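You operate a simulated robot arm through the tools that you are given. There is no shell and no other tool. Be economical: measure what you need, move in short steps, check, and stop when the job is done.

You run a simulated two-armed robot. Do the job below in one go: nothing can be reset, and whatever is moved stays where it is left.

## Task
Put the wipe from the bottom shelf of the tall rack on the top of the winding bench. Put the tag labelled "Rework" from the top of the winding bench on the lower shelf of the tall rack and the tag labelled "27.0 mm" on top of the silver big block. Stack the brown carton that says "Liner" from the top of the wall bench on top of the brown carton labelled "Plug". Any order will do.

Only the result counts: the job must be done as asked and must still hold three seconds after the hand-in. Knocking over, shifting, dropping, spilling or breaking anything else fails it.

## Robot
Two 7-joint arms with two-finger grippers on one trunk, on a base that drives. Base frame: it is fixed to the floor where the robot stands at the start and does not move with it; the origin is under the middle of the robot, x ahead of it, y to its left, z up. Readings come in m, rad, newtons and seconds.
The left shoulder is at the start at [0.099, 0.216, 1.091], the right one opposite. With the tool pointing down near the work surface each hand reaches from about 0.1 to 0.74 m from the robot's upright axis, wherever it stands, measured 20 degrees to its own side. Places, roughly: big block [-1.5, -3, 0.75]; brown carton [0.5, -2.5, 0.75]; lower shelf of the tall rack [0.6, -0.7, 0.8]; top of the winding bench [-1.5, -2.4, 0.8]. Payload 3.18 kg a hand.
The tool frame of a hand sits at the grasp point between the pads (the TCP): z along the fingers, y along the line on which they close. The tips reach 0.03 m beyond it. The gripper opens to 0.144 m. The gripper's body begins 0.103 m behind the TCP.
Orientation is that of the tool frame in the base frame, as a unit quaternion [x, y, z, w]. With the fingers straight down and closing along the base's y, the tool's x points along the base's -x, its y along +y and its z along -z.

## Interface
- The arms move only by the tool apply_moves. It takes "left_series", "right_series" or both (then of equal length, played together; a hand with none holds still); each is a list that holds one entry, the list of rows, each a list of 7 numbers: the shift along the tool's x, y, z in m, then the turn, a rotation vector about the tool's x, y, z in rad, then the finger opening in m, from 0 to 0.144. In form: [[[dx, dy, dz, rx, ry, rz, claw], ...]]. A call has 1 to 20 rows; each row shifts and turns the commanded pose from where the row before left it, along the tool's axes as they then stand. Each row takes 0.2 s and may step no farther than 0.05 m and 0.15 rad from the row before; otherwise, or with a gripper value out of range, the whole call is refused. Where a pose cannot be reached the arm comes as near as it can. A force on the tool above 40 N (or 10 N above the force at the start of the call, whichever is more), or a blocked arm, ends the call early, and 0.2 s more pass. The fingers move at their own pace and stop on an object; they squeeze with about 27 N. The grip force told is the motor's: it shows also when the fingers shut on nothing. Time passes only in rows, and 0.2 s behind the last, so rows that do not move let the fingers close. It gives the time, the measured TCP pose, the force on the tool (base axes), the opening and the grip force at its end, in the units of the frame above (readings bear some noise), with the torque about the TCP (base axes, N m) and any sound that the robot's microphone picked up.
- Cameras (640 x 400 px; columns grow to the right, rows downward): "scene" is now at [0.1789, -0.035, 1.2763]; the picture's right is [-0.42, -0.91, 0.00], its down [-0.66, 0.30, -0.69] and it looks along [0.63, -0.29, -0.72] (base axes); focal length 252 px, centre (320, 200). "left" rides on the left gripper at [0.077, -0.016, -0.143] in its tool frame; the picture's right is [0.21, 0.98, 0.00], its down [-0.84, 0.18, -0.51] and it looks along [-0.50, 0.10, 0.86] (tool axes); focal length 218 px, centre (320, 200). "right" rides on the right gripper at [0.077, 0.016, -0.143] in its tool frame; the picture's right is [-0.21, 0.98, 0.00], its down [-0.84, -0.18, -0.51] and it looks along [-0.50, -0.11, 0.86] (tool axes); focal length 218 px, centre (320, 200). There is no depth. A picture from a camera that has moved, and an enlarged one, comes with that camera's place and axes in the base frame and with its lens. The place of the scene camera against the robot may be out by one fixed shift of up to 0.025 m in any direction.
- capture(camera): a new picture of that camera. No time passes.
- slide_trunk(by): slides the trunk up (or, below 0, down) by that many m; the arms and the scene camera ride with it, the base frame stays. It gives what a move gives, with no picture.
- base_move(legs): drives the robot by 1 to 6 legs, each [ahead, left, turn to the left] in m, m and rad, along the robot's own axes; the way and the turn of a leg run together, so that a leg with both is an arc; at most 1.5 m and 3.142 rad a leg. The arms and the cameras ride along, it lands a little off, and it stops where it bumps. It gives what a move gives.
- head_to(pan, tilt): turns the head with the scene camera to pan (to the left, within 1.396 rad either way) and tilt (down, from -0.506 to 1.204), counted from straight ahead of the robot. It gives what a move gives.
- zoom(camera, box): a new picture of the part [left, top, right, bottom] of that camera's present view, enlarged. No time passes.
- hand_in(): hands the job in; it is judged then, once.

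Work in short steps. Places have to be worked out from the pictures, the camera data and where the tool is seen: move nearer, look again, correct. Check each grasp and each placing, and mend what went wrong. You have 165 turns and 138 pictures in all, those below and enlarged ones among them. Open the grippers and draw the arms clear of the work before you hand the job in, unless the task says otherwise; then end with one line.

The tools are called as a command line: name --argument value ..., lists and objects as JSON in quotes. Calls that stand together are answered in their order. apply_moves: Moves the arms, as the interface text tells. Its arguments: {"type":"object","properties":{"left_series":{"type":"array"},"right_series":{"type":"array"}},"required":[]} The other tools are called the same way: slide_trunk (by) slides the trunk up or down; base_move (legs) drives the base; head_to (pan, tilt) turns the head that bears the scene camera; capture (camera) takes a picture; zoom (camera, box) takes an enlarged picture of a part of a camera's view; hand_in () hands the job in.

At the start:

```text
time: 0.0
left_tcp_pos: [0.3382, 0.0517, 1.0129]
left_orientation: [-0.001, 1.0, 0.001, 0.0]
left_ft_force: [1.0, -0.2, -0.2]
left_moment: [0.01, 0.0, -0.03]
left_finger_gap: 0.144
left_finger_force: 0.1
right_tcp_pos: [0.3338, -0.251, 1.065]
right_orientation: [0.001, 1.0, 0.0, -0.001]
right_ft_force: [0.4, -0.8, 0.3]
right_moment: [0.02, 0.0, -0.01]
right_finger_gap: 0.1439
right_finger_force: 0.1
trunk travel left (down, up): [-0.175, 0.194]
robot x, y, heading: [-0.0002, -0.0033, 0.004]
head pan, tilt: [-0.429, 0.812]
```

scene: 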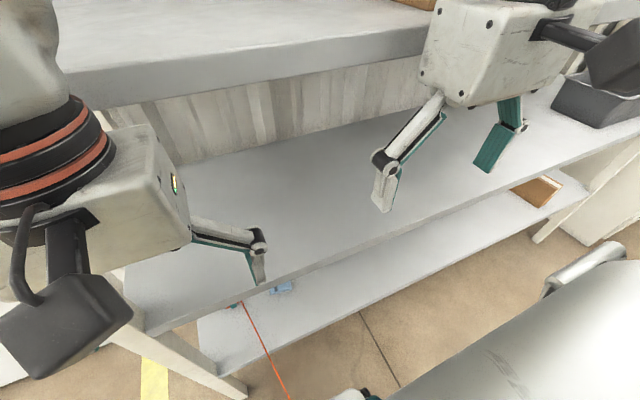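
right: 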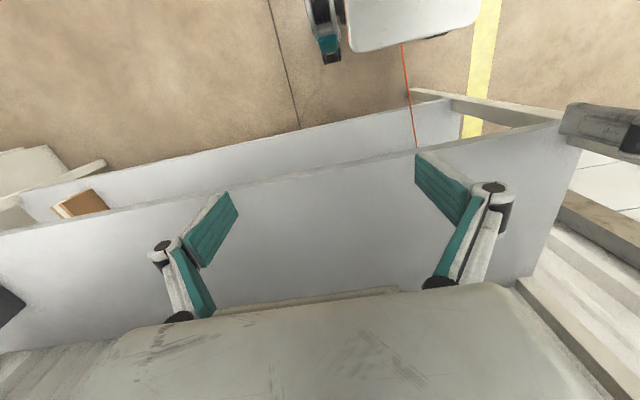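
left: 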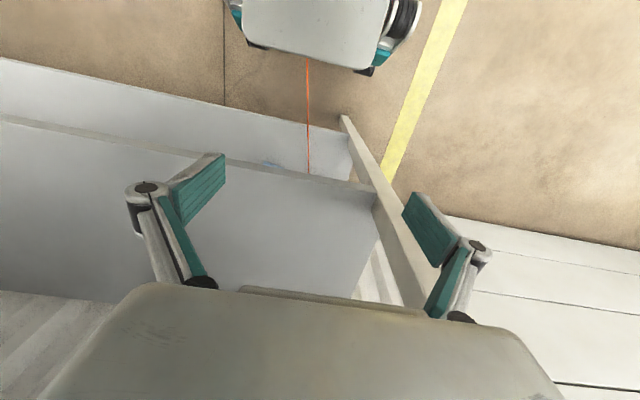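

The rack stands ahead with several shelves; a blue thing shows on the bottom one. I look around with the head first.

head_to --pan -0.4 --tilt 0.3

capture --camera "scene"

head_to --pan -1.39 --tilt 0.3

capture --camera "scene"

head_to --pan 0.5 --tilt 0.6

capture --camera "scene"

```text
time: 0.9
left_tcp_pos: [0.3387, 0.0511, 1.0138]
left_orientation: [-0.001, 1.0, 0.0, 0.0]
left_ft_force: [0.3, 0.5, 0.0]
left_moment: [-0.01, 0.02, -0.04]
left_finger_gap: 0.1439
left_finger_force: 0.0
right_tcp_pos: [0.3359, -0.2518, 1.0643]
right_orientation: [-0.001, 1.0, 0.0, -0.001]
right_ft_force: [0.0, 0.7, -0.3]
right_moment: [0.0, -0.01, 0.01]
right_finger_gap: 0.1443
right_finger_force: 0.0
trunk travel left (down, up): [-0.175, 0.194]
robot x, y, heading: [-0.0014, 0.0003, -0.001]
head pan, tilt: [-0.4, 0.3]
```

```text
134 pictures are left
camera scene: at [0.1921, -0.038, 1.3215], right [-0.39, -0.92, 0.0], down [-0.27, 0.12, -0.95], along [0.88, -0.37, -0.3], focal length 252 px, centre (320, 200)
```

scene: 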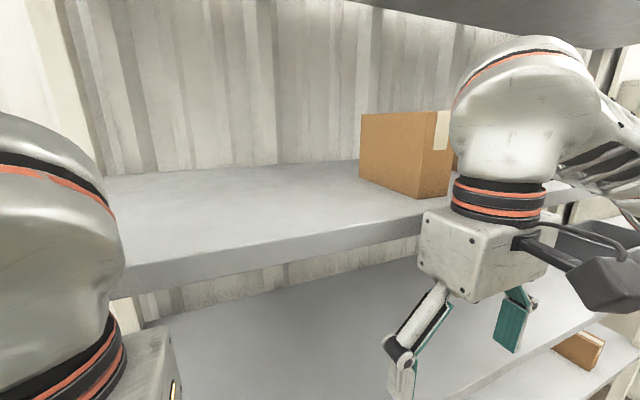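

```text
time: 2.2
left_tcp_pos: [0.3387, 0.0518, 1.0129]
left_orientation: [-0.001, 1.0, 0.0, 0.001]
left_ft_force: [1.1, 0.1, -0.6]
left_moment: [-0.02, 0.0, -0.02]
left_finger_gap: 0.144
left_finger_force: 0.0
right_tcp_pos: [0.335, -0.252, 1.0659]
right_orientation: [0.0, 1.0, 0.0, -0.001]
right_ft_force: [-0.4, -0.4, 0.4]
right_moment: [-0.01, 0.01, 0.01]
right_finger_gap: 0.1438
right_finger_force: 0.1
trunk travel left (down, up): [-0.175, 0.194]
robot x, y, heading: [0.0004, -0.0027, 0.007]
head pan, tilt: [-1.389, 0.3]
```

```text
133 pictures are left
camera scene: at [0.123, -0.0935, 1.3216], right [-0.98, -0.18, 0.0], down [-0.05, 0.29, -0.96], along [0.17, -0.94, -0.3], focal length 252 px, centre (320, 200)
```

scene: 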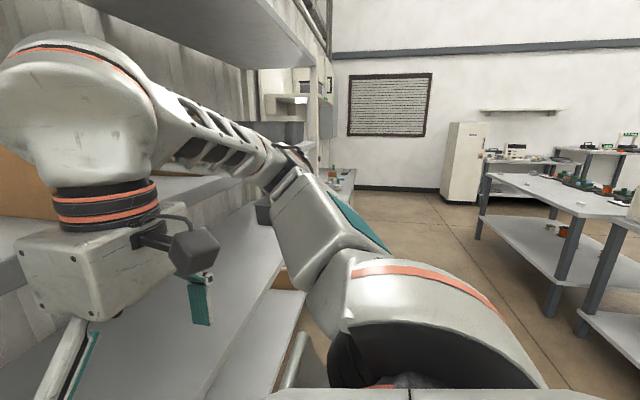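

```text
time: 4.1
left_tcp_pos: [0.3385, 0.0516, 1.0133]
left_orientation: [-0.001, 1.0, 0.001, 0.0]
left_ft_force: [-0.7, -0.7, -0.2]
left_moment: [0.01, 0.01, 0.01]
left_finger_gap: 0.1438
left_finger_force: 0.2
right_tcp_pos: [0.3348, -0.2524, 1.0657]
right_orientation: [0.0, 1.0, 0.0, -0.001]
right_ft_force: [-0.6, 0.1, -0.5]
right_moment: [0.01, 0.02, -0.01]
right_finger_gap: 0.1437
right_finger_force: 0.0
trunk travel left (down, up): [-0.175, 0.194]
robot x, y, heading: [-0.0021, 0.0031, -0.005]
head pan, tilt: [0.499, 0.6]
```

```text
132 pictures are left
camera scene: at [0.1837, 0.0406, 1.2941], right [0.48, -0.88, 0.0], down [-0.5, -0.27, -0.83], along [0.72, 0.39, -0.56], focal length 252 px, centre (320, 200)
```

scene: 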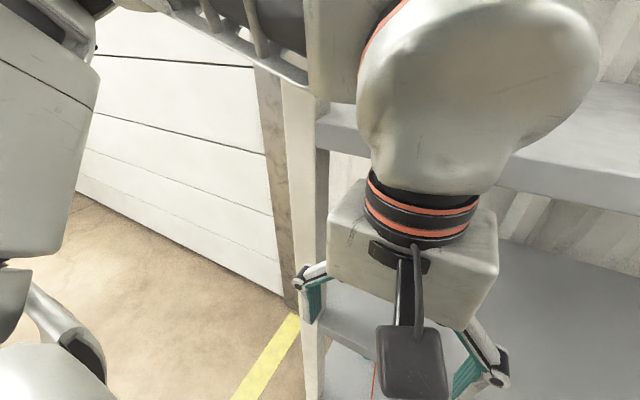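

The wipe is on the lowest board (about z 0.33). I back off a little to see the rack as a whole.

base_move --legs '[[-0.5, 0, 0]]'

head_to --pan -0.2 --tilt 0.6

capture --camera "scene"

capture --camera "left"

```text
time: 7.0
left_tcp_pos: [-0.1609, 0.0511, 1.0125]
left_orientation: [0.001, 1.0, 0.0, 0.0]
left_ft_force: [-0.1, 0.0, 0.5]
left_moment: [-0.01, -0.02, -0.02]
left_finger_gap: 0.144
left_finger_force: 0.0
right_tcp_pos: [-0.1654, -0.2509, 1.0661]
right_orientation: [0.003, 1.0, 0.0, 0.0]
right_ft_force: [-0.3, 0.3, 0.3]
right_moment: [-0.03, -0.03, 0.04]
right_finger_gap: 0.1441
right_finger_force: 0.1
trunk travel left (down, up): [-0.175, 0.194]
robot x, y, heading: [-0.4956, 0.0007, -0.005]
head pan, tilt: [0.499, 0.6]
```

```text
time: 8.1
left_tcp_pos: [-0.1599, 0.0513, 1.0135]
left_orientation: [0.002, 1.0, 0.0, 0.0]
left_ft_force: [-0.5, -0.3, 0.5]
left_moment: [-0.01, -0.01, 0.0]
left_finger_gap: 0.144
left_finger_force: 0.2
right_tcp_pos: [-0.1664, -0.2511, 1.0661]
right_orientation: [0.002, 1.0, 0.0, -0.001]
right_ft_force: [0.0, -0.4, 0.4]
right_moment: [0.01, 0.04, 0.02]
right_finger_gap: 0.1441
right_finger_force: 0.0
trunk travel left (down, up): [-0.175, 0.194]
robot x, y, heading: [-0.496, -0.0001, 0.0]
head pan, tilt: [-0.201, 0.6]
```

```text
131 pictures are left
camera scene: at [-0.3066, -0.019, 1.2941], right [-0.2, -0.98, 0.0], down [-0.55, 0.11, -0.83], along [0.81, -0.17, -0.56], focal length 252 px, centre (320, 200)
```

scene: 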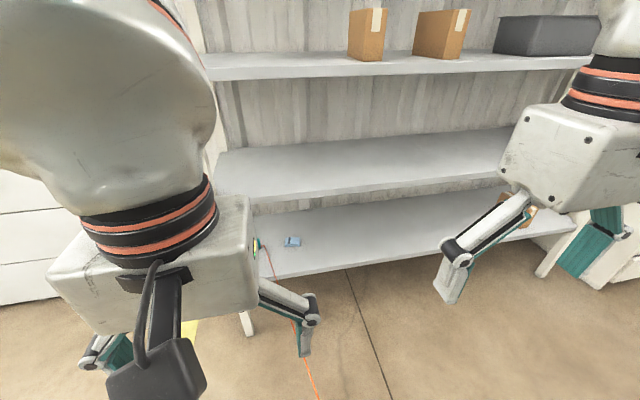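

```text
130 pictures are left
camera left: at [-0.2362, 0.0352, 1.1557], right [-0.2, 0.98, 0.0], down [0.84, 0.18, 0.51], along [0.5, 0.1, -0.86], focal length 218 px, centre (320, 200)
```

left: 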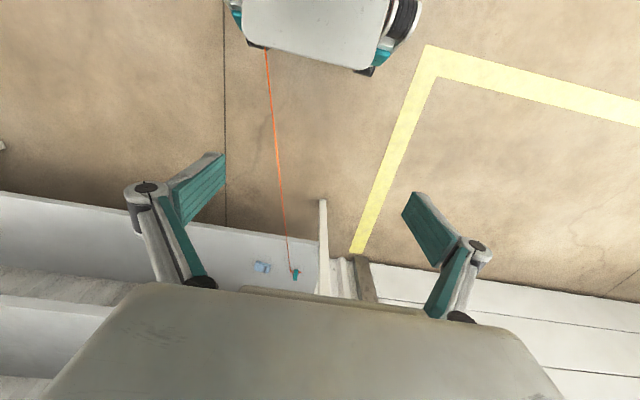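

A teal item with a red line lies beside the wipe. I zoom on both.

zoom --camera "scene" --box '[230, 180, 390, 280]'

zoom --camera "left" --box '[220, 220, 348, 300]'

```text
4.00 times, centred on (310, 230) of scene
camera zoom: at [-0.3066, -0.019, 1.2941], right [-0.2, -0.98, 0.0], down [-0.55, 0.11, -0.83], along [0.81, -0.17, -0.56], focal length 1009 px, centre (360, 80)
```

zoom: 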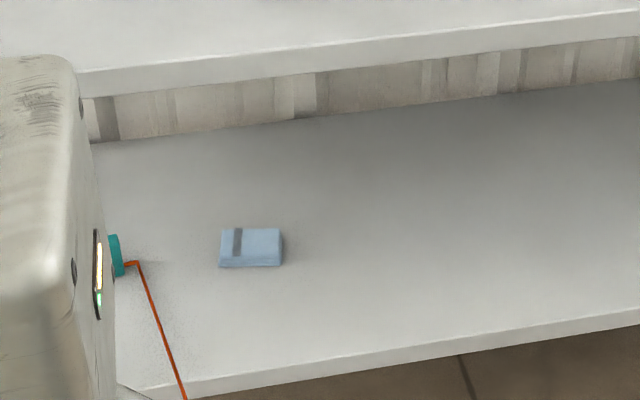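

```text
5.00 times, centred on (284, 260) of left
camera zoom: at [-0.2362, 0.0352, 1.1557], right [-0.2, 0.98, 0.0], down [0.84, 0.18, 0.51], along [0.5, 0.1, -0.86], focal length 1091 px, centre (500, -100)
```

zoom: 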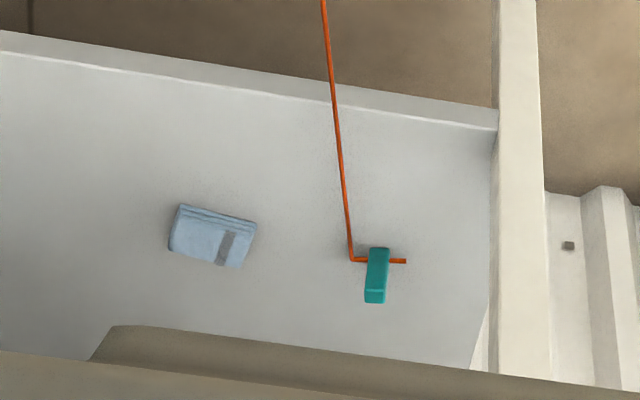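

The wipe is near (0.60, -0.07, 0.43). I want to see where the red cord runs, so I look down.

head_to --pan 0.1 --tilt 1.2

capture --camera "scene"

```text
time: 9.1
left_tcp_pos: [-0.1594, 0.0508, 1.0134]
left_orientation: [0.002, 1.0, -0.001, 0.0]
left_ft_force: [0.2, -0.5, 0.2]
left_moment: [0.02, 0.0, -0.03]
left_finger_gap: 0.1439
left_finger_force: 0.1
right_tcp_pos: [-0.164, -0.2527, 1.0644]
right_orientation: [0.002, 1.0, 0.0, -0.001]
right_ft_force: [-0.7, 0.1, 0.3]
right_moment: [0.05, 0.03, -0.01]
right_finger_gap: 0.1439
right_finger_force: 0.1
trunk travel left (down, up): [-0.175, 0.194]
robot x, y, heading: [-0.4979, 0.0009, -0.008]
head pan, tilt: [0.099, 1.201]
```

```text
127 pictures are left
camera scene: at [-0.3374, 0.0042, 1.2495], right [0.09, -1.0, 0.0], down [-0.93, -0.09, -0.36], along [0.36, 0.03, -0.93], focal length 252 px, centre (320, 200)
```

scene: 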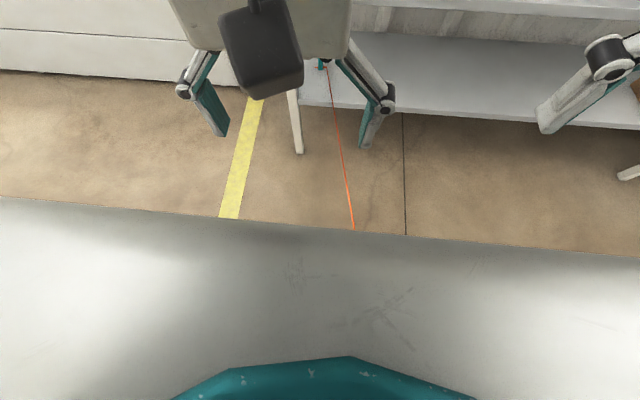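

The red line seems to run straight from the teal device toward and beyond the robot. I shift right to line the left arm up with the wipe and check where that line ends.

base_move --legs '[[0, -0.28, 0]]'

capture --camera "scene"

capture --camera "left"

```text
time: 12.0
left_tcp_pos: [-0.16, -0.2168, 1.014]
left_orientation: [-0.001, 1.0, 0.0, 0.0]
left_ft_force: [-0.6, 0.3, 0.2]
left_moment: [-0.01, 0.01, 0.02]
left_finger_gap: 0.1439
left_finger_force: 0.1
right_tcp_pos: [-0.1635, -0.52, 1.066]
right_orientation: [-0.001, 1.0, 0.0, 0.0]
right_ft_force: [-0.2, -0.4, 1.1]
right_moment: [0.02, 0.0, 0.02]
right_finger_gap: 0.1439
right_finger_force: 0.1
trunk travel left (down, up): [-0.175, 0.194]
robot x, y, heading: [-0.4999, -0.2676, -0.003]
head pan, tilt: [0.099, 1.201]
```

```text
126 pictures are left
camera scene: at [-0.338, -0.2647, 1.2495], right [0.1, -0.99, 0.0], down [-0.93, -0.09, -0.36], along [0.36, 0.04, -0.93], focal length 252 px, centre (320, 200)
```

scene: 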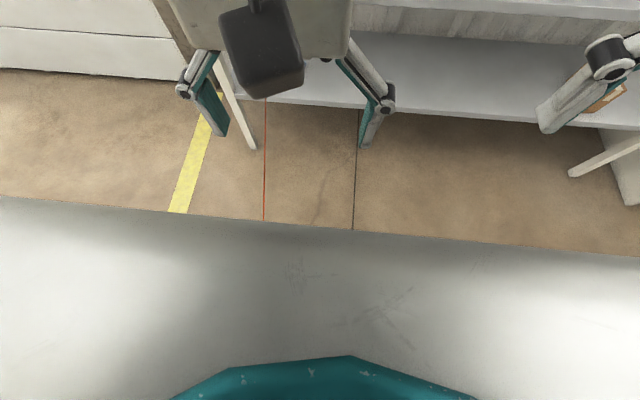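

```text
125 pictures are left
camera left: at [-0.2369, -0.2331, 1.1558], right [-0.21, 0.98, 0.0], down [0.84, 0.18, 0.51], along [0.5, 0.11, -0.86], focal length 218 px, centre (320, 200)
```

left: 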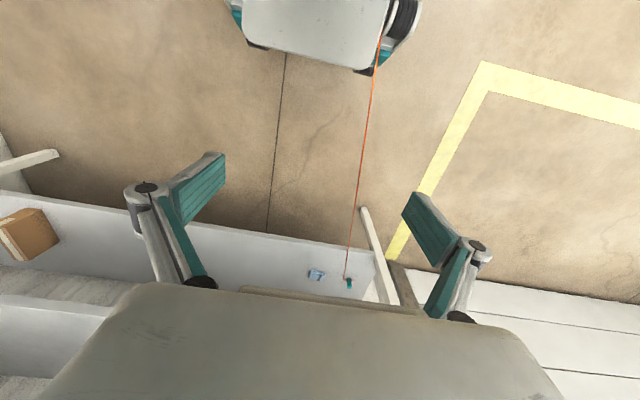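

The line passes by the robot's left side now. I look left to see where it goes.

head_to --pan 1.39 --tilt 0.9

capture --camera "scene"

```text
time: 13.5
left_tcp_pos: [-0.1604, -0.216, 1.0128]
left_orientation: [-0.001, 1.0, 0.0, 0.0]
left_ft_force: [-0.2, 0.1, 0.0]
left_moment: [0.01, -0.02, 0.01]
left_finger_gap: 0.1439
left_finger_force: 0.2
right_tcp_pos: [-0.1646, -0.5196, 1.0655]
right_orientation: [-0.001, 1.0, 0.0, -0.001]
right_ft_force: [-0.4, -0.3, 0.3]
right_moment: [-0.01, 0.03, -0.02]
right_finger_gap: 0.1438
right_finger_force: 0.1
trunk travel left (down, up): [-0.175, 0.194]
robot x, y, heading: [-0.5002, -0.2691, 0.006]
head pan, tilt: [1.389, 0.901]
```

```text
124 pictures are left
camera scene: at [-0.38, -0.1957, 1.2693], right [0.98, -0.18, 0.0], down [-0.14, -0.77, -0.62], along [0.11, 0.61, -0.78], focal length 252 px, centre (320, 200)
```

scene: 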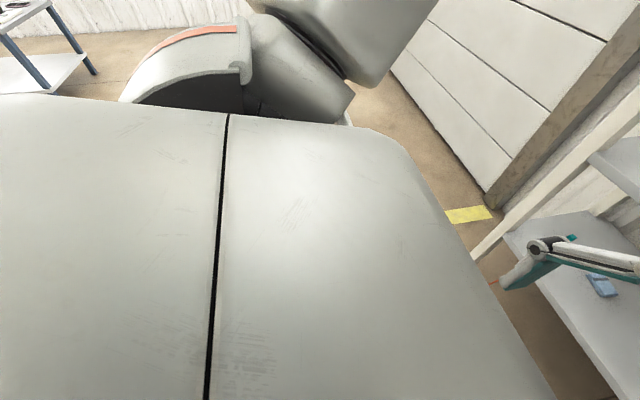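

The rest is hidden by the body; I leave the device alone. I lower the trunk, then set the left hand to a 45° forward tilt and bring it lower.

slide_trunk --by -0.17

apply_moves --left_series '[[[0, 0.04, 0, 0, -0.131, 0, 0.11], [0, 0.04, 0, 0, -0.131, 0, 0.11], [0, 0.04, 0, 0, -0.131, 0, 0.11], [0, 0, 0, 0, -0.131, 0, 0.11], [0, 0, 0, 0, -0.131, 0, 0.11], [0, 0, 0, 0, -0.131, 0, 0.11], [0.0, 0, 0.04, 0, 0, 0, 0.11], [0.0, 0, 0.04, 0, 0, 0, 0.11], [0.0, 0, 0.04, 0, 0, 0, 0.11], [0.03, 0, 0.03, 0, 0, 0, 0.11], [0.03, 0, 0.03, 0, 0, 0, 0.11]]]'

head_to --pan 0.1 --tilt 0.9

capture --camera "scene"

capture --camera "left"

```text
time: 14.9
left_tcp_pos: [-0.1082, -0.1984, 0.8397]
left_orientation: [-0.119, 0.99, 0.03, -0.065]
left_ft_force: [-0.5, -0.1, -0.1]
left_moment: [0.0, -0.05, -0.03]
left_finger_gap: 0.1438
left_finger_force: 0.0
right_tcp_pos: [-0.1608, -0.52, 0.9187]
right_orientation: [0.0, 1.0, 0.0, -0.016]
right_ft_force: [-0.7, 0.2, 0.4]
right_moment: [0.01, -0.05, -0.02]
right_finger_gap: 0.1439
right_finger_force: 0.0
trunk travel left (down, up): [-0.033, 0.336]
robot x, y, heading: [-0.4979, -0.2681, 0.003]
head pan, tilt: [1.389, 0.901]
stopped: the arm was blocked; the commanded pose is now the measured one
```

```text
time: 15.5
left_tcp_pos: [-0.0792, -0.1621, 0.8575]
left_orientation: [-0.217, 0.975, 0.037, -0.006]
left_ft_force: [0.6, 0.3, -0.7]
left_moment: [0.0, -0.03, -0.02]
left_finger_gap: 0.1099
left_finger_force: 0.1
left hand out of reach, approached as far as the arm can: row 2
right_tcp_pos: [-0.1612, -0.5196, 0.9184]
right_orientation: [-0.001, 1.0, 0.0, -0.015]
right_ft_force: [0.1, -0.1, -0.5]
right_moment: [0.02, 0.01, 0.0]
right_finger_gap: 0.1442
right_finger_force: 0.1
trunk travel left (down, up): [-0.033, 0.336]
robot x, y, heading: [-0.4979, -0.2665, 0.007]
head pan, tilt: [1.389, 0.901]
stopped in row 2 (left hand): the arm was blocked; the commanded pose is now the measured one
```

```text
time: 17.0
left_tcp_pos: [-0.0779, -0.1619, 0.8547]
left_orientation: [-0.217, 0.976, 0.037, -0.008]
left_ft_force: [0.7, 0.7, 0.8]
left_moment: [0.01, 0.0, -0.02]
left_finger_gap: 0.1098
left_finger_force: 0.0
right_tcp_pos: [-0.1607, -0.5194, 0.918]
right_orientation: [-0.001, 1.0, 0.0, -0.016]
right_ft_force: [-0.5, -1.0, 0.3]
right_moment: [0.02, -0.05, 0.02]
right_finger_gap: 0.1438
right_finger_force: 0.1
trunk travel left (down, up): [-0.033, 0.336]
robot x, y, heading: [-0.4992, -0.2648, 0.002]
head pan, tilt: [0.099, 0.901]
```

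```text
123 pictures are left
camera scene: at [-0.2402, -0.1918, 1.0955], right [1.0, -0.07, 0.0], down [-0.06, -0.75, -0.66], along [0.05, 0.66, -0.75], focal length 252 px, centre (320, 200)
```

scene: 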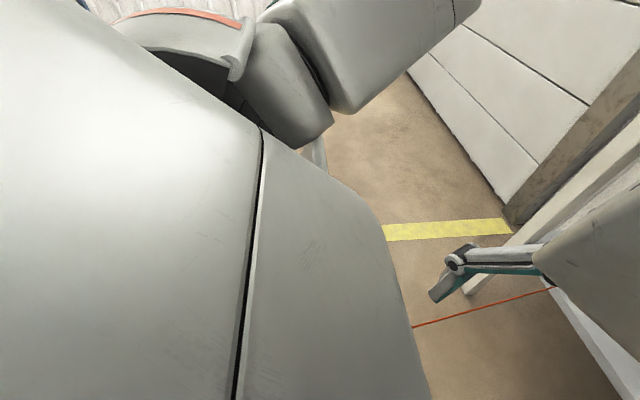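

```text
122 pictures are left
camera left: at [-0.1364, -0.2184, 0.9969], right [-0.6, 0.79, 0.07], down [0.7, 0.48, 0.52], along [0.38, 0.37, -0.85], focal length 218 px, centre (320, 200)
```

left: 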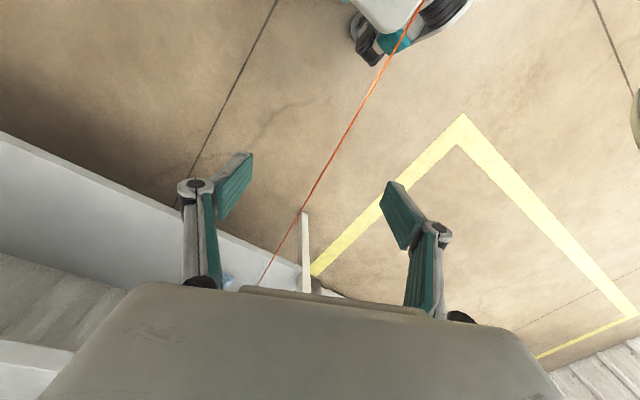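

The trunk stopped on a blocked arm, and the head view looks odd. I take another look.

head_to --pan 0.0 --tilt 0.5

capture --camera "scene"

capture --camera "right"

```text
time: 17.9
left_tcp_pos: [-0.081, -0.1625, 0.8581]
left_orientation: [-0.213, 0.977, 0.035, -0.003]
left_ft_force: [-0.8, 0.0, 0.5]
left_moment: [0.01, 0.03, 0.01]
left_finger_gap: 0.11
left_finger_force: 0.1
right_tcp_pos: [-0.1598, -0.5192, 0.9181]
right_orientation: [-0.001, 1.0, -0.001, -0.017]
right_ft_force: [0.0, 0.4, 0.9]
right_moment: [-0.02, 0.01, 0.01]
right_finger_gap: 0.1439
right_finger_force: 0.1
trunk travel left (down, up): [-0.033, 0.336]
robot x, y, heading: [-0.4956, -0.2661, -0.001]
head pan, tilt: [0.0, 0.499]
```

```text
121 pictures are left
camera scene: at [-0.1552, -0.2692, 1.1255], right [0.01, -1.0, 0.0], down [-0.48, 0.0, -0.88], along [0.88, 0.0, -0.48], focal length 252 px, centre (320, 200)
```

scene: 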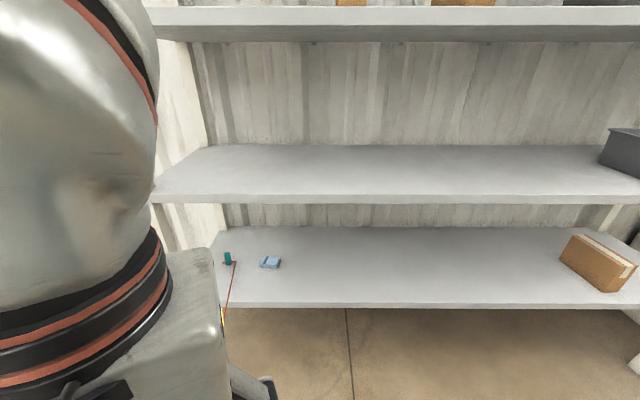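

```text
120 pictures are left
camera right: at [-0.2331, -0.5026, 1.0628], right [0.21, 0.98, -0.01], down [0.86, -0.18, 0.48], along [0.47, -0.11, -0.88], focal length 218 px, centre (320, 200)
```

right: 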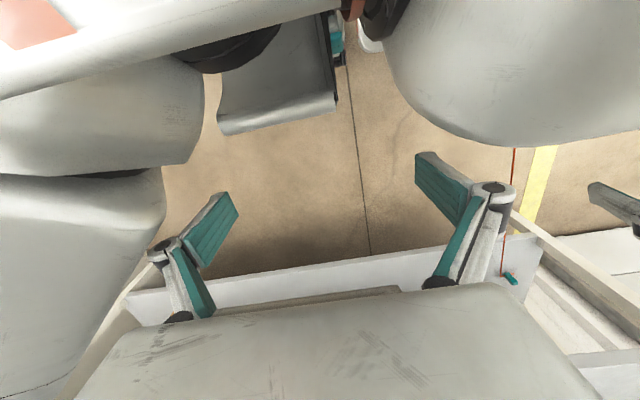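

Lowering the trunk leans it forward, so the hands are crowded. I move the left hand ahead in the open and undo its yaw.

apply_moves --left_series '[[[-0.036, -0.016, 0, 0, 0, 0.0, 0.11], [-0.036, -0.016, 0, 0, 0, 0.1, 0.11], [-0.038, -0.012, 0, 0, 0, 0.11, 0.11], [-0.04, -0.006, 0, 0, 0, 0.11, 0.11], [-0.04, 0, 0, 0, 0, 0.11, 0.11]]]'

```text
time: 19.1
left_tcp_pos: [0.1189, -0.1502, 0.8537]
left_orientation: [0.0, 0.999, 0.034, -0.012]
left_ft_force: [0.2, 1.3, 0.0]
left_moment: [0.01, 0.01, -0.05]
left_finger_gap: 0.1098
left_finger_force: 0.0
right_tcp_pos: [-0.1603, -0.5188, 0.9174]
right_orientation: [-0.001, 1.0, 0.0, -0.016]
right_ft_force: [-0.5, -0.5, -0.6]
right_moment: [0.01, 0.01, -0.02]
right_finger_gap: 0.1439
right_finger_force: 0.1
trunk travel left (down, up): [-0.033, 0.336]
robot x, y, heading: [-0.4966, -0.2682, 0.001]
head pan, tilt: [0.0, 0.499]
```

apply_moves --left_series '[[[0, 0.013, 0, 0.034, -0.127, 0, 0.11], [0, 0.013, 0, 0.034, -0.127, 0, 0.11], [0, 0.013, 0, 0, -0.127, 0, 0.11], [0, 0.013, 0, 0, -0.127, 0, 0.11], [0, 0.013, 0, 0, -0.127, 0, 0.11], [0, 0.013, 0, 0, -0.127, 0, 0.11], [0.0265, 0, 0.0265, 0, 0, 0, 0.11], [0.0265, 0, 0.0265, 0, 0, 0, 0.11], [0.0265, 0, 0.0265, 0, 0, 0, 0.11], [0.0265, 0, 0.0265, 0, 0, 0, 0.11], [0.0265, 0, 0.0265, 0, 0, 0, 0.11], [0.0265, 0, 0.0265, 0, 0, 0, 0.11], [0.0265, 0, 0.0265, 0, 0, 0, 0.11]]]'

capture --camera "left"

capture --camera "scene"

```text
time: 21.9
left_tcp_pos: [0.1315, -0.1059, 0.6405]
left_orientation: [0.002, 0.935, 0.002, 0.355]
left_ft_force: [0.4, 0.0, 0.5]
left_moment: [-0.01, 0.02, -0.02]
left_finger_gap: 0.11
left_finger_force: 0.0
left hand out of reach, approached as far as the arm can: row 9, 11, 12, 13
right_tcp_pos: [-0.1598, -0.5192, 0.9178]
right_orientation: [-0.001, 1.0, 0.0, -0.017]
right_ft_force: [0.6, -1.3, -0.3]
right_moment: [-0.03, 0.03, 0.05]
right_finger_gap: 0.144
right_finger_force: 0.2
trunk travel left (down, up): [-0.033, 0.336]
robot x, y, heading: [-0.5038, -0.2692, 0.003]
head pan, tilt: [0.0, 0.499]
```

```text
119 pictures are left
camera left: at [-0.0198, -0.122, 0.6972], right [-0.16, 0.98, -0.13], down [0.29, 0.17, 0.94], along [0.94, 0.11, -0.31], focal length 218 px, centre (320, 200)
```

left: 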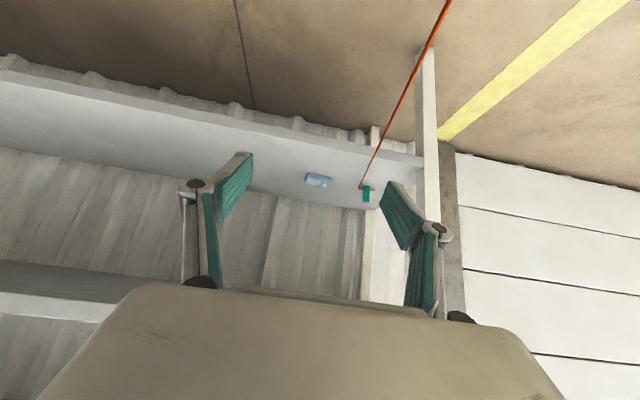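

```text
118 pictures are left
camera scene: at [-0.1544, -0.2692, 1.125], right [0.0, -1.0, 0.0], down [-0.48, 0.0, -0.88], along [0.88, 0.0, -0.48], focal length 252 px, centre (320, 200)
```

scene: 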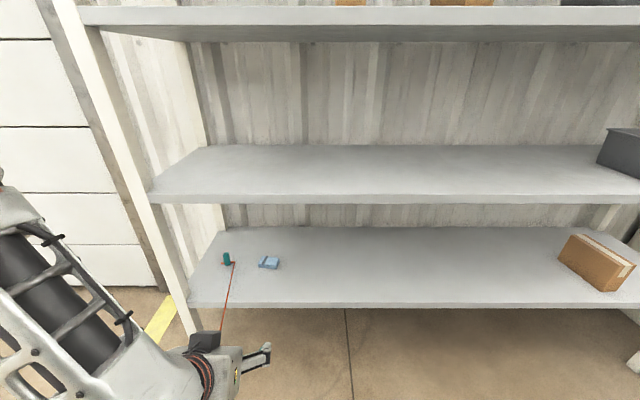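

The device's line is a straight horizontal beam at z≈0.45. The hand stuck at z 0.64; I try reaching further ahead and then lower.

apply_moves --left_series '[[[-0.0265, 0, 0.0265, 0, 0, 0, 0.11], [-0.0265, 0, 0.0265, 0, 0, 0, 0.11], [-0.0265, 0, 0.0265, 0, 0, 0, 0.11], [0, 0, 0.035, 0, 0, 0, 0.11], [0, 0, 0.035, 0, 0, 0, 0.11], [0.0265, 0, 0.0265, 0, 0, 0, 0.11], [0.0265, 0, 0.0265, 0, 0, 0, 0.11]]]'

```text
time: 23.5
left_tcp_pos: [0.2863, -0.1092, 0.5114]
left_orientation: [0.003, 0.934, 0.0, 0.358]
left_ft_force: [0.2, 0.9, 0.2]
left_moment: [-0.02, 0.02, 0.01]
left_finger_gap: 0.1102
left_finger_force: 0.0
right_tcp_pos: [-0.1608, -0.5194, 0.9187]
right_orientation: [-0.001, 1.0, 0.0, -0.017]
right_ft_force: [-0.6, 0.7, 1.1]
right_moment: [-0.02, 0.02, 0.0]
right_finger_gap: 0.1441
right_finger_force: 0.2
trunk travel left (down, up): [-0.033, 0.336]
robot x, y, heading: [-0.4986, -0.2653, 0.0]
head pan, tilt: [0.0, 0.499]
```

Reached (0.286, -0.109, 0.511). I take a close view of the wipe from here with the left camera.

zoom --camera "left" --box '[240, 100, 400, 200]'

zoom --camera "scene" --box '[200, 220, 320, 295]'

```text
4.00 times, centred on (320, 150) of left
camera zoom: at [0.1342, -0.1238, 0.5666], right [-0.15, 0.98, -0.14], down [0.29, 0.18, 0.94], along [0.95, 0.1, -0.31], focal length 873 px, centre (320, 400)
```

zoom: 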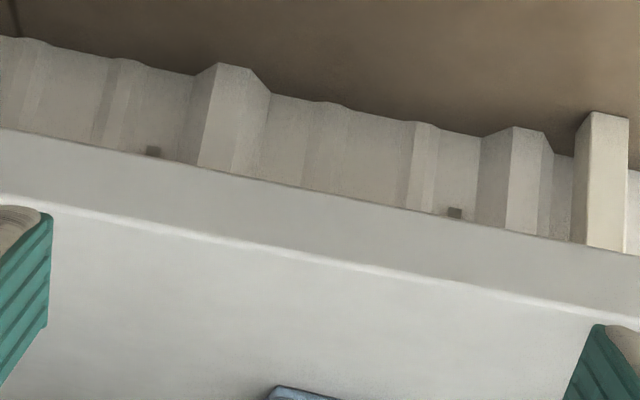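

```text
5.33 times, centred on (260, 258) of scene
camera zoom: at [-0.1551, -0.2702, 1.1255], right [0.0, -1.0, 0.0], down [-0.48, 0.0, -0.88], along [0.88, 0.0, -0.48], focal length 1345 px, centre (640, -107)
```

zoom: 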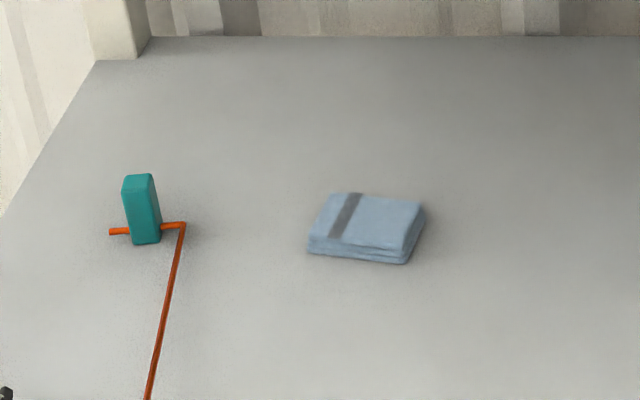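

Wipe centre ≈ (0.606, -0.068), shelf top ≈ 0.415. I drive 0.22 m forward with the hand above the shelf, then look.

base_move --legs '[[0.22, 0, 0]]'

apply_moves --left_series '[[[0, 0.02, 0, 0, 0, 0, 0.11], [0, 0.02, 0, 0, 0, 0, 0.11], [0, 0, 0, 0, 0, 0, 0.11]]]'

capture --camera "left"

capture --camera "scene"

```text
time: 25.1
left_tcp_pos: [0.5065, -0.1119, 0.51]
left_orientation: [0.005, 0.934, -0.001, 0.358]
left_ft_force: [-0.7, -0.1, 0.0]
left_moment: [0.01, -0.04, 0.01]
left_finger_gap: 0.1098
left_finger_force: 0.0
right_tcp_pos: [0.058, -0.5201, 0.9175]
right_orientation: [0.001, 1.0, 0.0, -0.016]
right_ft_force: [-0.4, 0.6, 0.0]
right_moment: [0.01, -0.02, 0.03]
right_finger_gap: 0.144
right_finger_force: 0.0
trunk travel left (down, up): [-0.033, 0.336]
robot x, y, heading: [-0.2813, -0.2672, -0.002]
head pan, tilt: [0.0, 0.499]
```

```text
time: 25.9
left_tcp_pos: [0.5069, -0.1007, 0.5115]
left_orientation: [0.005, 0.934, 0.0, 0.356]
left_ft_force: [0.1, 0.0, 0.3]
left_moment: [-0.01, 0.0, -0.03]
left_finger_gap: 0.1101
left_finger_force: 0.0
left hand out of reach, approached as far as the arm can: row 1, 2
right_tcp_pos: [0.0579, -0.5215, 0.918]
right_orientation: [0.001, 1.0, 0.0, -0.017]
right_ft_force: [0.5, -0.2, -0.5]
right_moment: [-0.02, 0.0, -0.01]
right_finger_gap: 0.144
right_finger_force: 0.1
trunk travel left (down, up): [-0.033, 0.336]
robot x, y, heading: [-0.2771, -0.2703, -0.006]
head pan, tilt: [0.0, 0.499]
```

```text
115 pictures are left
camera left: at [0.3556, -0.1165, 0.5676], right [-0.15, 0.98, -0.14], down [0.29, 0.17, 0.94], along [0.94, 0.1, -0.31], focal length 218 px, centre (320, 200)
```

left: 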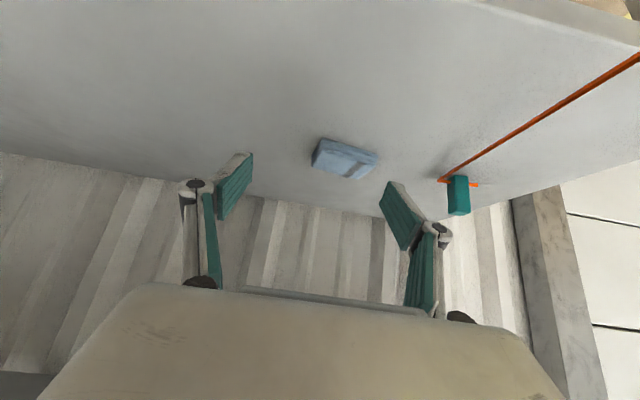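

```text
114 pictures are left
camera scene: at [0.065, -0.2713, 1.1254], right [0.0, -1.0, 0.0], down [-0.48, 0.0, -0.88], along [0.88, 0.0, -0.48], focal length 252 px, centre (320, 200)
```

scene: 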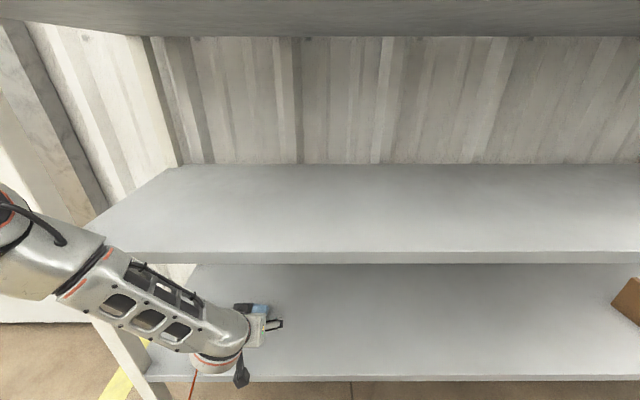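

The wipe is confirmed at (0.597, -0.068). I drive forward 0.085 and left 0.033 so the hand sits right over it.

base_move --legs '[[0.085, 0.033, 0]]'

capture --camera "left"

```text
time: 27.1
left_tcp_pos: [0.5564, -0.0837, 0.5046]
left_orientation: [0.016, 0.939, -0.006, 0.343]
left_ft_force: [0.0, 0.7, 0.3]
left_moment: [0.02, 0.01, -0.01]
left_finger_gap: 0.11
left_finger_force: 0.0
right_tcp_pos: [0.1248, -0.4919, 0.9197]
right_orientation: [-0.002, 1.0, -0.001, -0.015]
right_ft_force: [0.7, 0.8, -0.5]
right_moment: [-0.01, 0.0, -0.04]
right_finger_gap: 0.1439
right_finger_force: 0.0
trunk travel left (down, up): [-0.033, 0.336]
robot x, y, heading: [-0.2093, -0.2373, 0.0]
head pan, tilt: [0.0, 0.499]
stopped in leg 1: the robot was blocked; the commanded pose is now the measured one
```

```text
113 pictures are left
camera left: at [0.4052, -0.0944, 0.5648], right [-0.13, 0.98, -0.13], down [0.32, 0.17, 0.93], along [0.94, 0.07, -0.34], focal length 218 px, centre (320, 200)
```

left: 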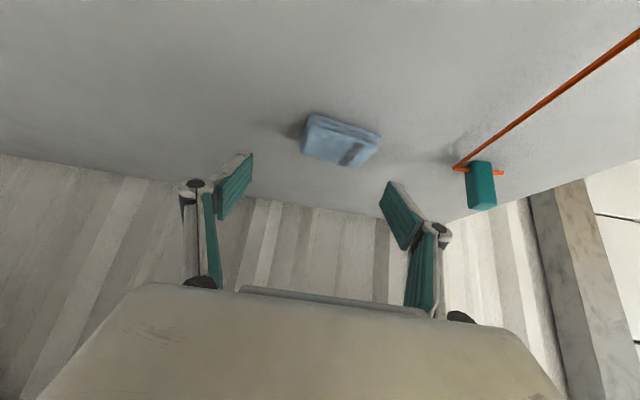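

The robot was blocked; I look where the arm touches.

head_to --pan 0.6 --tilt 0.7

capture --camera "scene"

```text
time: 28.1
left_tcp_pos: [0.5568, -0.083, 0.5043]
left_orientation: [0.015, 0.939, -0.005, 0.343]
left_ft_force: [0.5, -0.5, 0.1]
left_moment: [-0.04, 0.03, 0.01]
left_finger_gap: 0.1099
left_finger_force: 0.0
right_tcp_pos: [0.1256, -0.4929, 0.9188]
right_orientation: [-0.001, 1.0, 0.0, -0.014]
right_ft_force: [-0.5, -0.4, 0.0]
right_moment: [0.01, -0.02, 0.03]
right_finger_gap: 0.1438
right_finger_force: 0.1
trunk travel left (down, up): [-0.033, 0.336]
robot x, y, heading: [-0.2096, -0.2437, -0.001]
head pan, tilt: [0.6, 0.7]
```

```text
112 pictures are left
camera scene: at [0.1093, -0.1956, 1.1093], right [0.57, -0.82, 0.0], down [-0.53, -0.36, -0.77], along [0.63, 0.43, -0.64], focal length 252 px, centre (320, 200)
```

scene: 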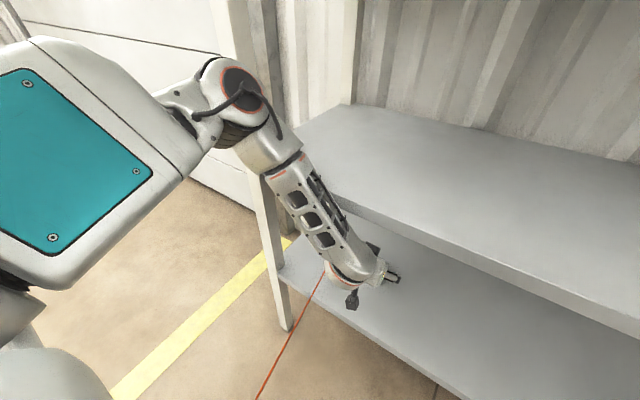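

The forearm rests against the middle shelf's edge. I back off 6 cm and reach with the arm more outstretched.

base_move --legs '[[-0.06, 0.01, 0]]'

apply_moves --left_series '[[[-0.035, 0, 0.03, 0, 0, 0, 0.11], [-0.03, 0, 0.025, 0, 0, 0, 0.11], [0, 0, 0, 0, 0, 0, 0.11]]]'

capture --camera "left"

capture --camera "scene"

```text
time: 29.0
left_tcp_pos: [0.4989, -0.0716, 0.5019]
left_orientation: [0.015, 0.94, -0.006, 0.342]
left_ft_force: [-0.4, 0.1, 0.4]
left_moment: [-0.02, 0.03, -0.01]
left_finger_gap: 0.11
left_finger_force: 0.0
right_tcp_pos: [0.0692, -0.4817, 0.9188]
right_orientation: [-0.001, 1.0, -0.002, -0.016]
right_ft_force: [-0.3, 0.2, 0.1]
right_moment: [0.02, -0.02, 0.02]
right_finger_gap: 0.1441
right_finger_force: 0.0
trunk travel left (down, up): [-0.033, 0.336]
robot x, y, heading: [-0.2701, -0.2314, 0.002]
head pan, tilt: [0.6, 0.7]
```

```text
time: 29.8
left_tcp_pos: [0.5847, -0.0743, 0.5012]
left_orientation: [0.016, 0.94, -0.006, 0.342]
left_ft_force: [0.9, 0.5, -0.7]
left_moment: [0.0, -0.01, 0.0]
left_finger_gap: 0.1099
left_finger_force: 0.0
right_tcp_pos: [0.0691, -0.4833, 0.9181]
right_orientation: [0.0, 1.0, 0.0, -0.017]
right_ft_force: [0.1, 0.7, 0.0]
right_moment: [-0.01, -0.01, 0.02]
right_finger_gap: 0.1441
right_finger_force: 0.1
trunk travel left (down, up): [-0.033, 0.336]
robot x, y, heading: [-0.2701, -0.2307, -0.002]
head pan, tilt: [0.6, 0.7]
```

```text
111 pictures are left
camera left: at [0.4342, -0.0865, 0.5624], right [-0.13, 0.98, -0.13], down [0.33, 0.17, 0.93], along [0.94, 0.08, -0.34], focal length 218 px, centre (320, 200)
```

left: 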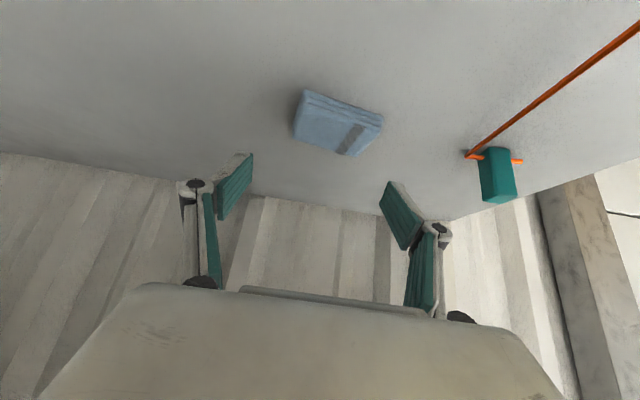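

```text
110 pictures are left
camera scene: at [0.0541, -0.1853, 1.1077], right [0.57, -0.82, 0.0], down [-0.53, -0.36, -0.77], along [0.63, 0.43, -0.64], focal length 252 px, centre (320, 200)
```

scene: 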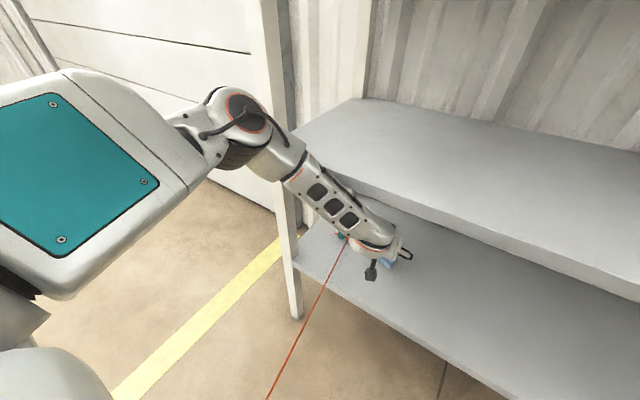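

Wipe at (0.593, -0.066) and the arm is clear. I lower the open fingers around it.

apply_moves --left_series '[[[0.016, 0.008, 0.017, 0, 0, 0, 0.11], [0.014, 0, 0.015, 0, 0, 0, 0.11], [0, 0, 0, 0, 0, 0, 0.11]]]'

capture --camera "left"

```text
time: 30.6
left_tcp_pos: [0.5809, -0.0667, 0.4589]
left_orientation: [0.015, 0.939, -0.006, 0.343]
left_ft_force: [-0.1, 0.2, 0.3]
left_moment: [-0.03, -0.02, -0.01]
left_finger_gap: 0.1102
left_finger_force: 0.1
right_tcp_pos: [0.0702, -0.4828, 0.9184]
right_orientation: [0.0, 1.0, 0.0, -0.016]
right_ft_force: [-0.2, -0.1, 0.5]
right_moment: [-0.01, 0.01, -0.02]
right_finger_gap: 0.144
right_finger_force: 0.0
trunk travel left (down, up): [-0.033, 0.336]
robot x, y, heading: [-0.2691, -0.2291, -0.001]
head pan, tilt: [0.6, 0.7]
```

```text
109 pictures are left
camera left: at [0.4311, -0.0782, 0.5188], right [-0.13, 0.98, -0.13], down [0.33, 0.17, 0.93], along [0.94, 0.08, -0.34], focal length 218 px, centre (320, 200)
```

left: 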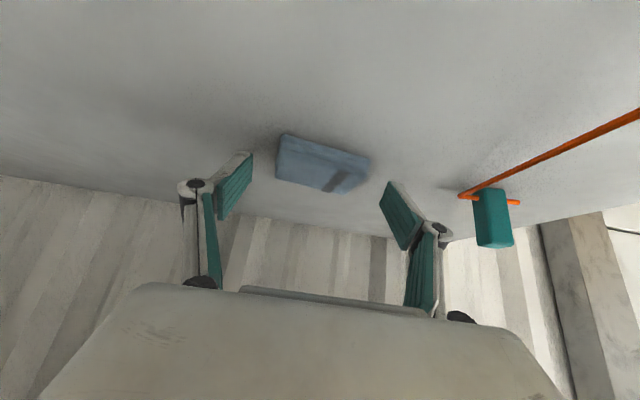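

Fingers straddle the wipe; about 1 cm lower, then close.

apply_moves --left_series '[[[0.007, 0, 0.008, 0, 0, 0, 0.11], [0.002, 0, 0.002, 0, 0, 0, 0.11], [0, 0, 0, 0, 0, 0, 0.04], [0, 0, 0, 0, 0, 0, 0.04], [0, 0, 0, 0, 0, 0, 0.04], [0, 0, 0, 0, 0, 0, 0.04]]]'

capture --camera "left"

```text
time: 32.0
left_tcp_pos: [0.582, -0.0677, 0.4488]
left_orientation: [0.014, 0.939, -0.006, 0.345]
left_ft_force: [3.3, -0.5, 19.3]
left_moment: [-0.18, -0.28, -0.13]
left_finger_gap: 0.0759
left_finger_force: 26.8
right_tcp_pos: [0.068, -0.4838, 0.9194]
right_orientation: [0.0, 1.0, -0.001, -0.016]
right_ft_force: [-0.8, -0.4, 0.3]
right_moment: [0.01, -0.05, 0.02]
right_finger_gap: 0.144
right_finger_force: 0.0
trunk travel left (down, up): [-0.033, 0.336]
robot x, y, heading: [-0.2736, -0.2316, -0.002]
head pan, tilt: [0.6, 0.7]
```

```text
108 pictures are left
camera left: at [0.4324, -0.079, 0.5085], right [-0.13, 0.98, -0.13], down [0.32, 0.17, 0.93], along [0.94, 0.08, -0.34], focal length 218 px, centre (320, 200)
```

left: 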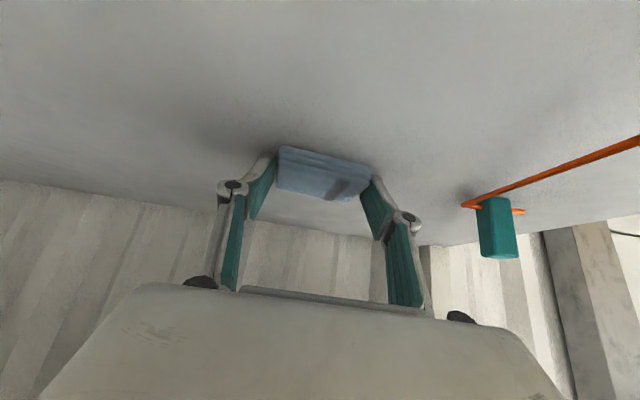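

Gripped at 0.076. I lift a little, and check.

apply_moves --left_series '[[[-0.01, 0, -0.012, 0, 0, 0, 0.04], [-0.016, 0, -0.019, 0, 0, 0, 0.04], [-0.012, 0, -0.015, 0, 0, 0, 0.04], [0, 0, 0, 0, 0, 0, 0.04]]]'

capture --camera "left"

```text
time: 33.0
left_tcp_pos: [0.5808, -0.0691, 0.5038]
left_orientation: [0.015, 0.94, -0.005, 0.34]
left_ft_force: [-0.4, 0.1, -0.7]
left_moment: [0.02, -0.04, 0.0]
left_finger_gap: 0.0753
left_finger_force: 26.7
right_tcp_pos: [0.0702, -0.4826, 0.9169]
right_orientation: [0.0, 1.0, 0.0, -0.017]
right_ft_force: [-0.3, -0.4, 0.0]
right_moment: [-0.01, 0.01, 0.02]
right_finger_gap: 0.1441
right_finger_force: 0.1
trunk travel left (down, up): [-0.033, 0.336]
robot x, y, heading: [-0.2693, -0.2311, 0.002]
head pan, tilt: [0.6, 0.7]
```

```text
107 pictures are left
camera left: at [0.43, -0.0801, 0.5636], right [-0.13, 0.98, -0.13], down [0.33, 0.17, 0.93], along [0.94, 0.08, -0.34], focal length 218 px, centre (320, 200)
```

left: 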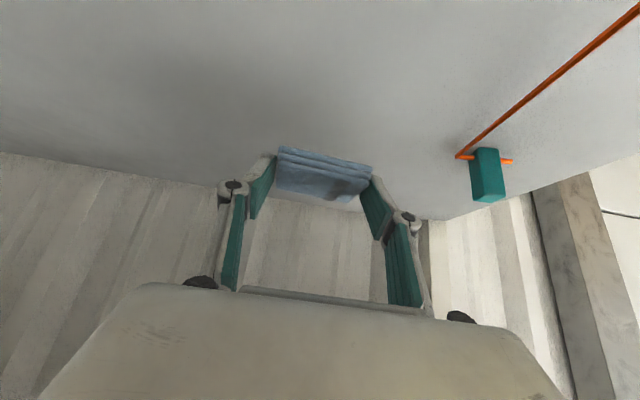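

The wipe is held. I back straight out of the rack.

base_move --legs '[[-0.5, 0, 0]]'

head_to --pan -1.2 --tilt 0.35

capture --camera "scene"

```text
time: 36.0
left_tcp_pos: [0.0823, -0.0713, 0.5036]
left_orientation: [0.017, 0.94, -0.005, 0.341]
left_ft_force: [-0.1, 0.7, -1.1]
left_moment: [0.04, -0.01, 0.01]
left_finger_gap: 0.075
left_finger_force: 27.3
right_tcp_pos: [-0.4321, -0.4832, 0.9186]
right_orientation: [0.001, 1.0, 0.0, -0.017]
right_ft_force: [-0.6, 0.4, 0.2]
right_moment: [-0.01, -0.01, -0.01]
right_finger_gap: 0.144
right_finger_force: 0.0
trunk travel left (down, up): [-0.033, 0.336]
robot x, y, heading: [-0.7685, -0.2313, -0.003]
head pan, tilt: [0.6, 0.7]
```

```text
time: 37.8
left_tcp_pos: [0.0814, -0.0697, 0.5035]
left_orientation: [0.016, 0.94, -0.005, 0.341]
left_ft_force: [0.3, 0.2, 0.3]
left_moment: [0.0, 0.03, -0.03]
left_finger_gap: 0.0744
left_finger_force: 26.9
right_tcp_pos: [-0.4317, -0.4847, 0.9173]
right_orientation: [0.001, 1.0, 0.001, -0.016]
right_ft_force: [0.8, -0.8, 0.2]
right_moment: [-0.01, -0.02, 0.0]
right_finger_gap: 0.1438
right_finger_force: 0.0
trunk travel left (down, up): [-0.033, 0.336]
robot x, y, heading: [-0.7723, -0.2289, -0.006]
head pan, tilt: [-1.201, 0.351]
```

```text
106 pictures are left
camera scene: at [-0.4818, -0.3206, 1.139], right [-0.93, -0.36, 0.0], down [-0.12, 0.32, -0.94], along [0.34, -0.88, -0.34], focal length 252 px, centre (320, 200)
```

scene: 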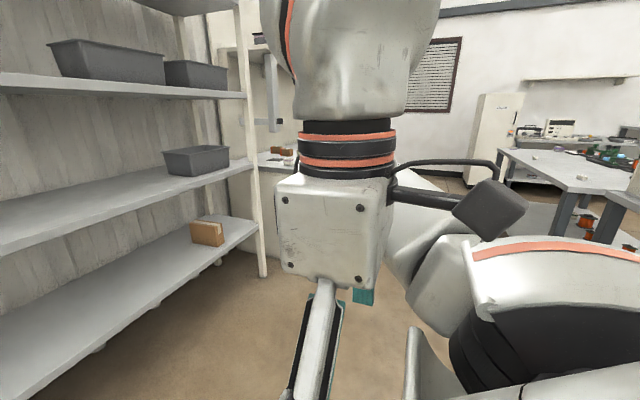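

Now I retract the left hand toward the body and raise the trunk.

apply_moves --left_series '[[[0.0135, 0, -0.0395, 0, 0, 0, 0.04], [0.0135, 0, -0.0395, 0, 0, 0, 0.04], [0.0135, 0, -0.0395, 0, 0, 0, 0.04], [0.0135, 0, -0.0395, 0, 0, 0, 0.04], [0.0135, 0, -0.0395, 0, 0, 0, 0.04], [0.0135, 0, -0.0395, 0, 0, 0, 0.04], [-0.01, 0, -0.04, 0, 0, 0, 0.04], [-0.01, 0, -0.03, 0, 0, 0, 0.04]]]'

slide_trunk --by 0.15

```text
time: 39.6
left_tcp_pos: [-0.1627, -0.0613, 0.6987]
left_orientation: [0.017, 0.94, -0.006, 0.341]
left_ft_force: [0.1, -0.4, -0.5]
left_moment: [0.0, 0.01, 0.0]
left_finger_gap: 0.0739
left_finger_force: 27.2
right_tcp_pos: [-0.4312, -0.4827, 0.9183]
right_orientation: [0.001, 1.0, -0.001, -0.016]
right_ft_force: [0.3, 0.0, -0.4]
right_moment: [-0.03, 0.01, 0.01]
right_finger_gap: 0.1439
right_finger_force: 0.0
trunk travel left (down, up): [-0.033, 0.336]
robot x, y, heading: [-0.7655, -0.23, -0.005]
head pan, tilt: [-1.201, 0.351]
```

```text
time: 41.3
left_tcp_pos: [-0.1612, -0.0628, 0.8484]
left_orientation: [0.017, 0.94, -0.006, 0.34]
left_ft_force: [0.6, 0.7, -0.2]
left_moment: [-0.02, -0.01, -0.01]
left_finger_gap: 0.0738
left_finger_force: 27.4
right_tcp_pos: [-0.4288, -0.4834, 1.0654]
right_orientation: [0.001, 1.0, -0.001, -0.018]
right_ft_force: [-0.1, -0.2, -0.1]
right_moment: [-0.01, 0.03, -0.03]
right_finger_gap: 0.1439
right_finger_force: 0.0
trunk travel left (down, up): [-0.183, 0.186]
robot x, y, heading: [-0.7736, -0.2344, -0.003]
head pan, tilt: [-1.201, 0.351]
```

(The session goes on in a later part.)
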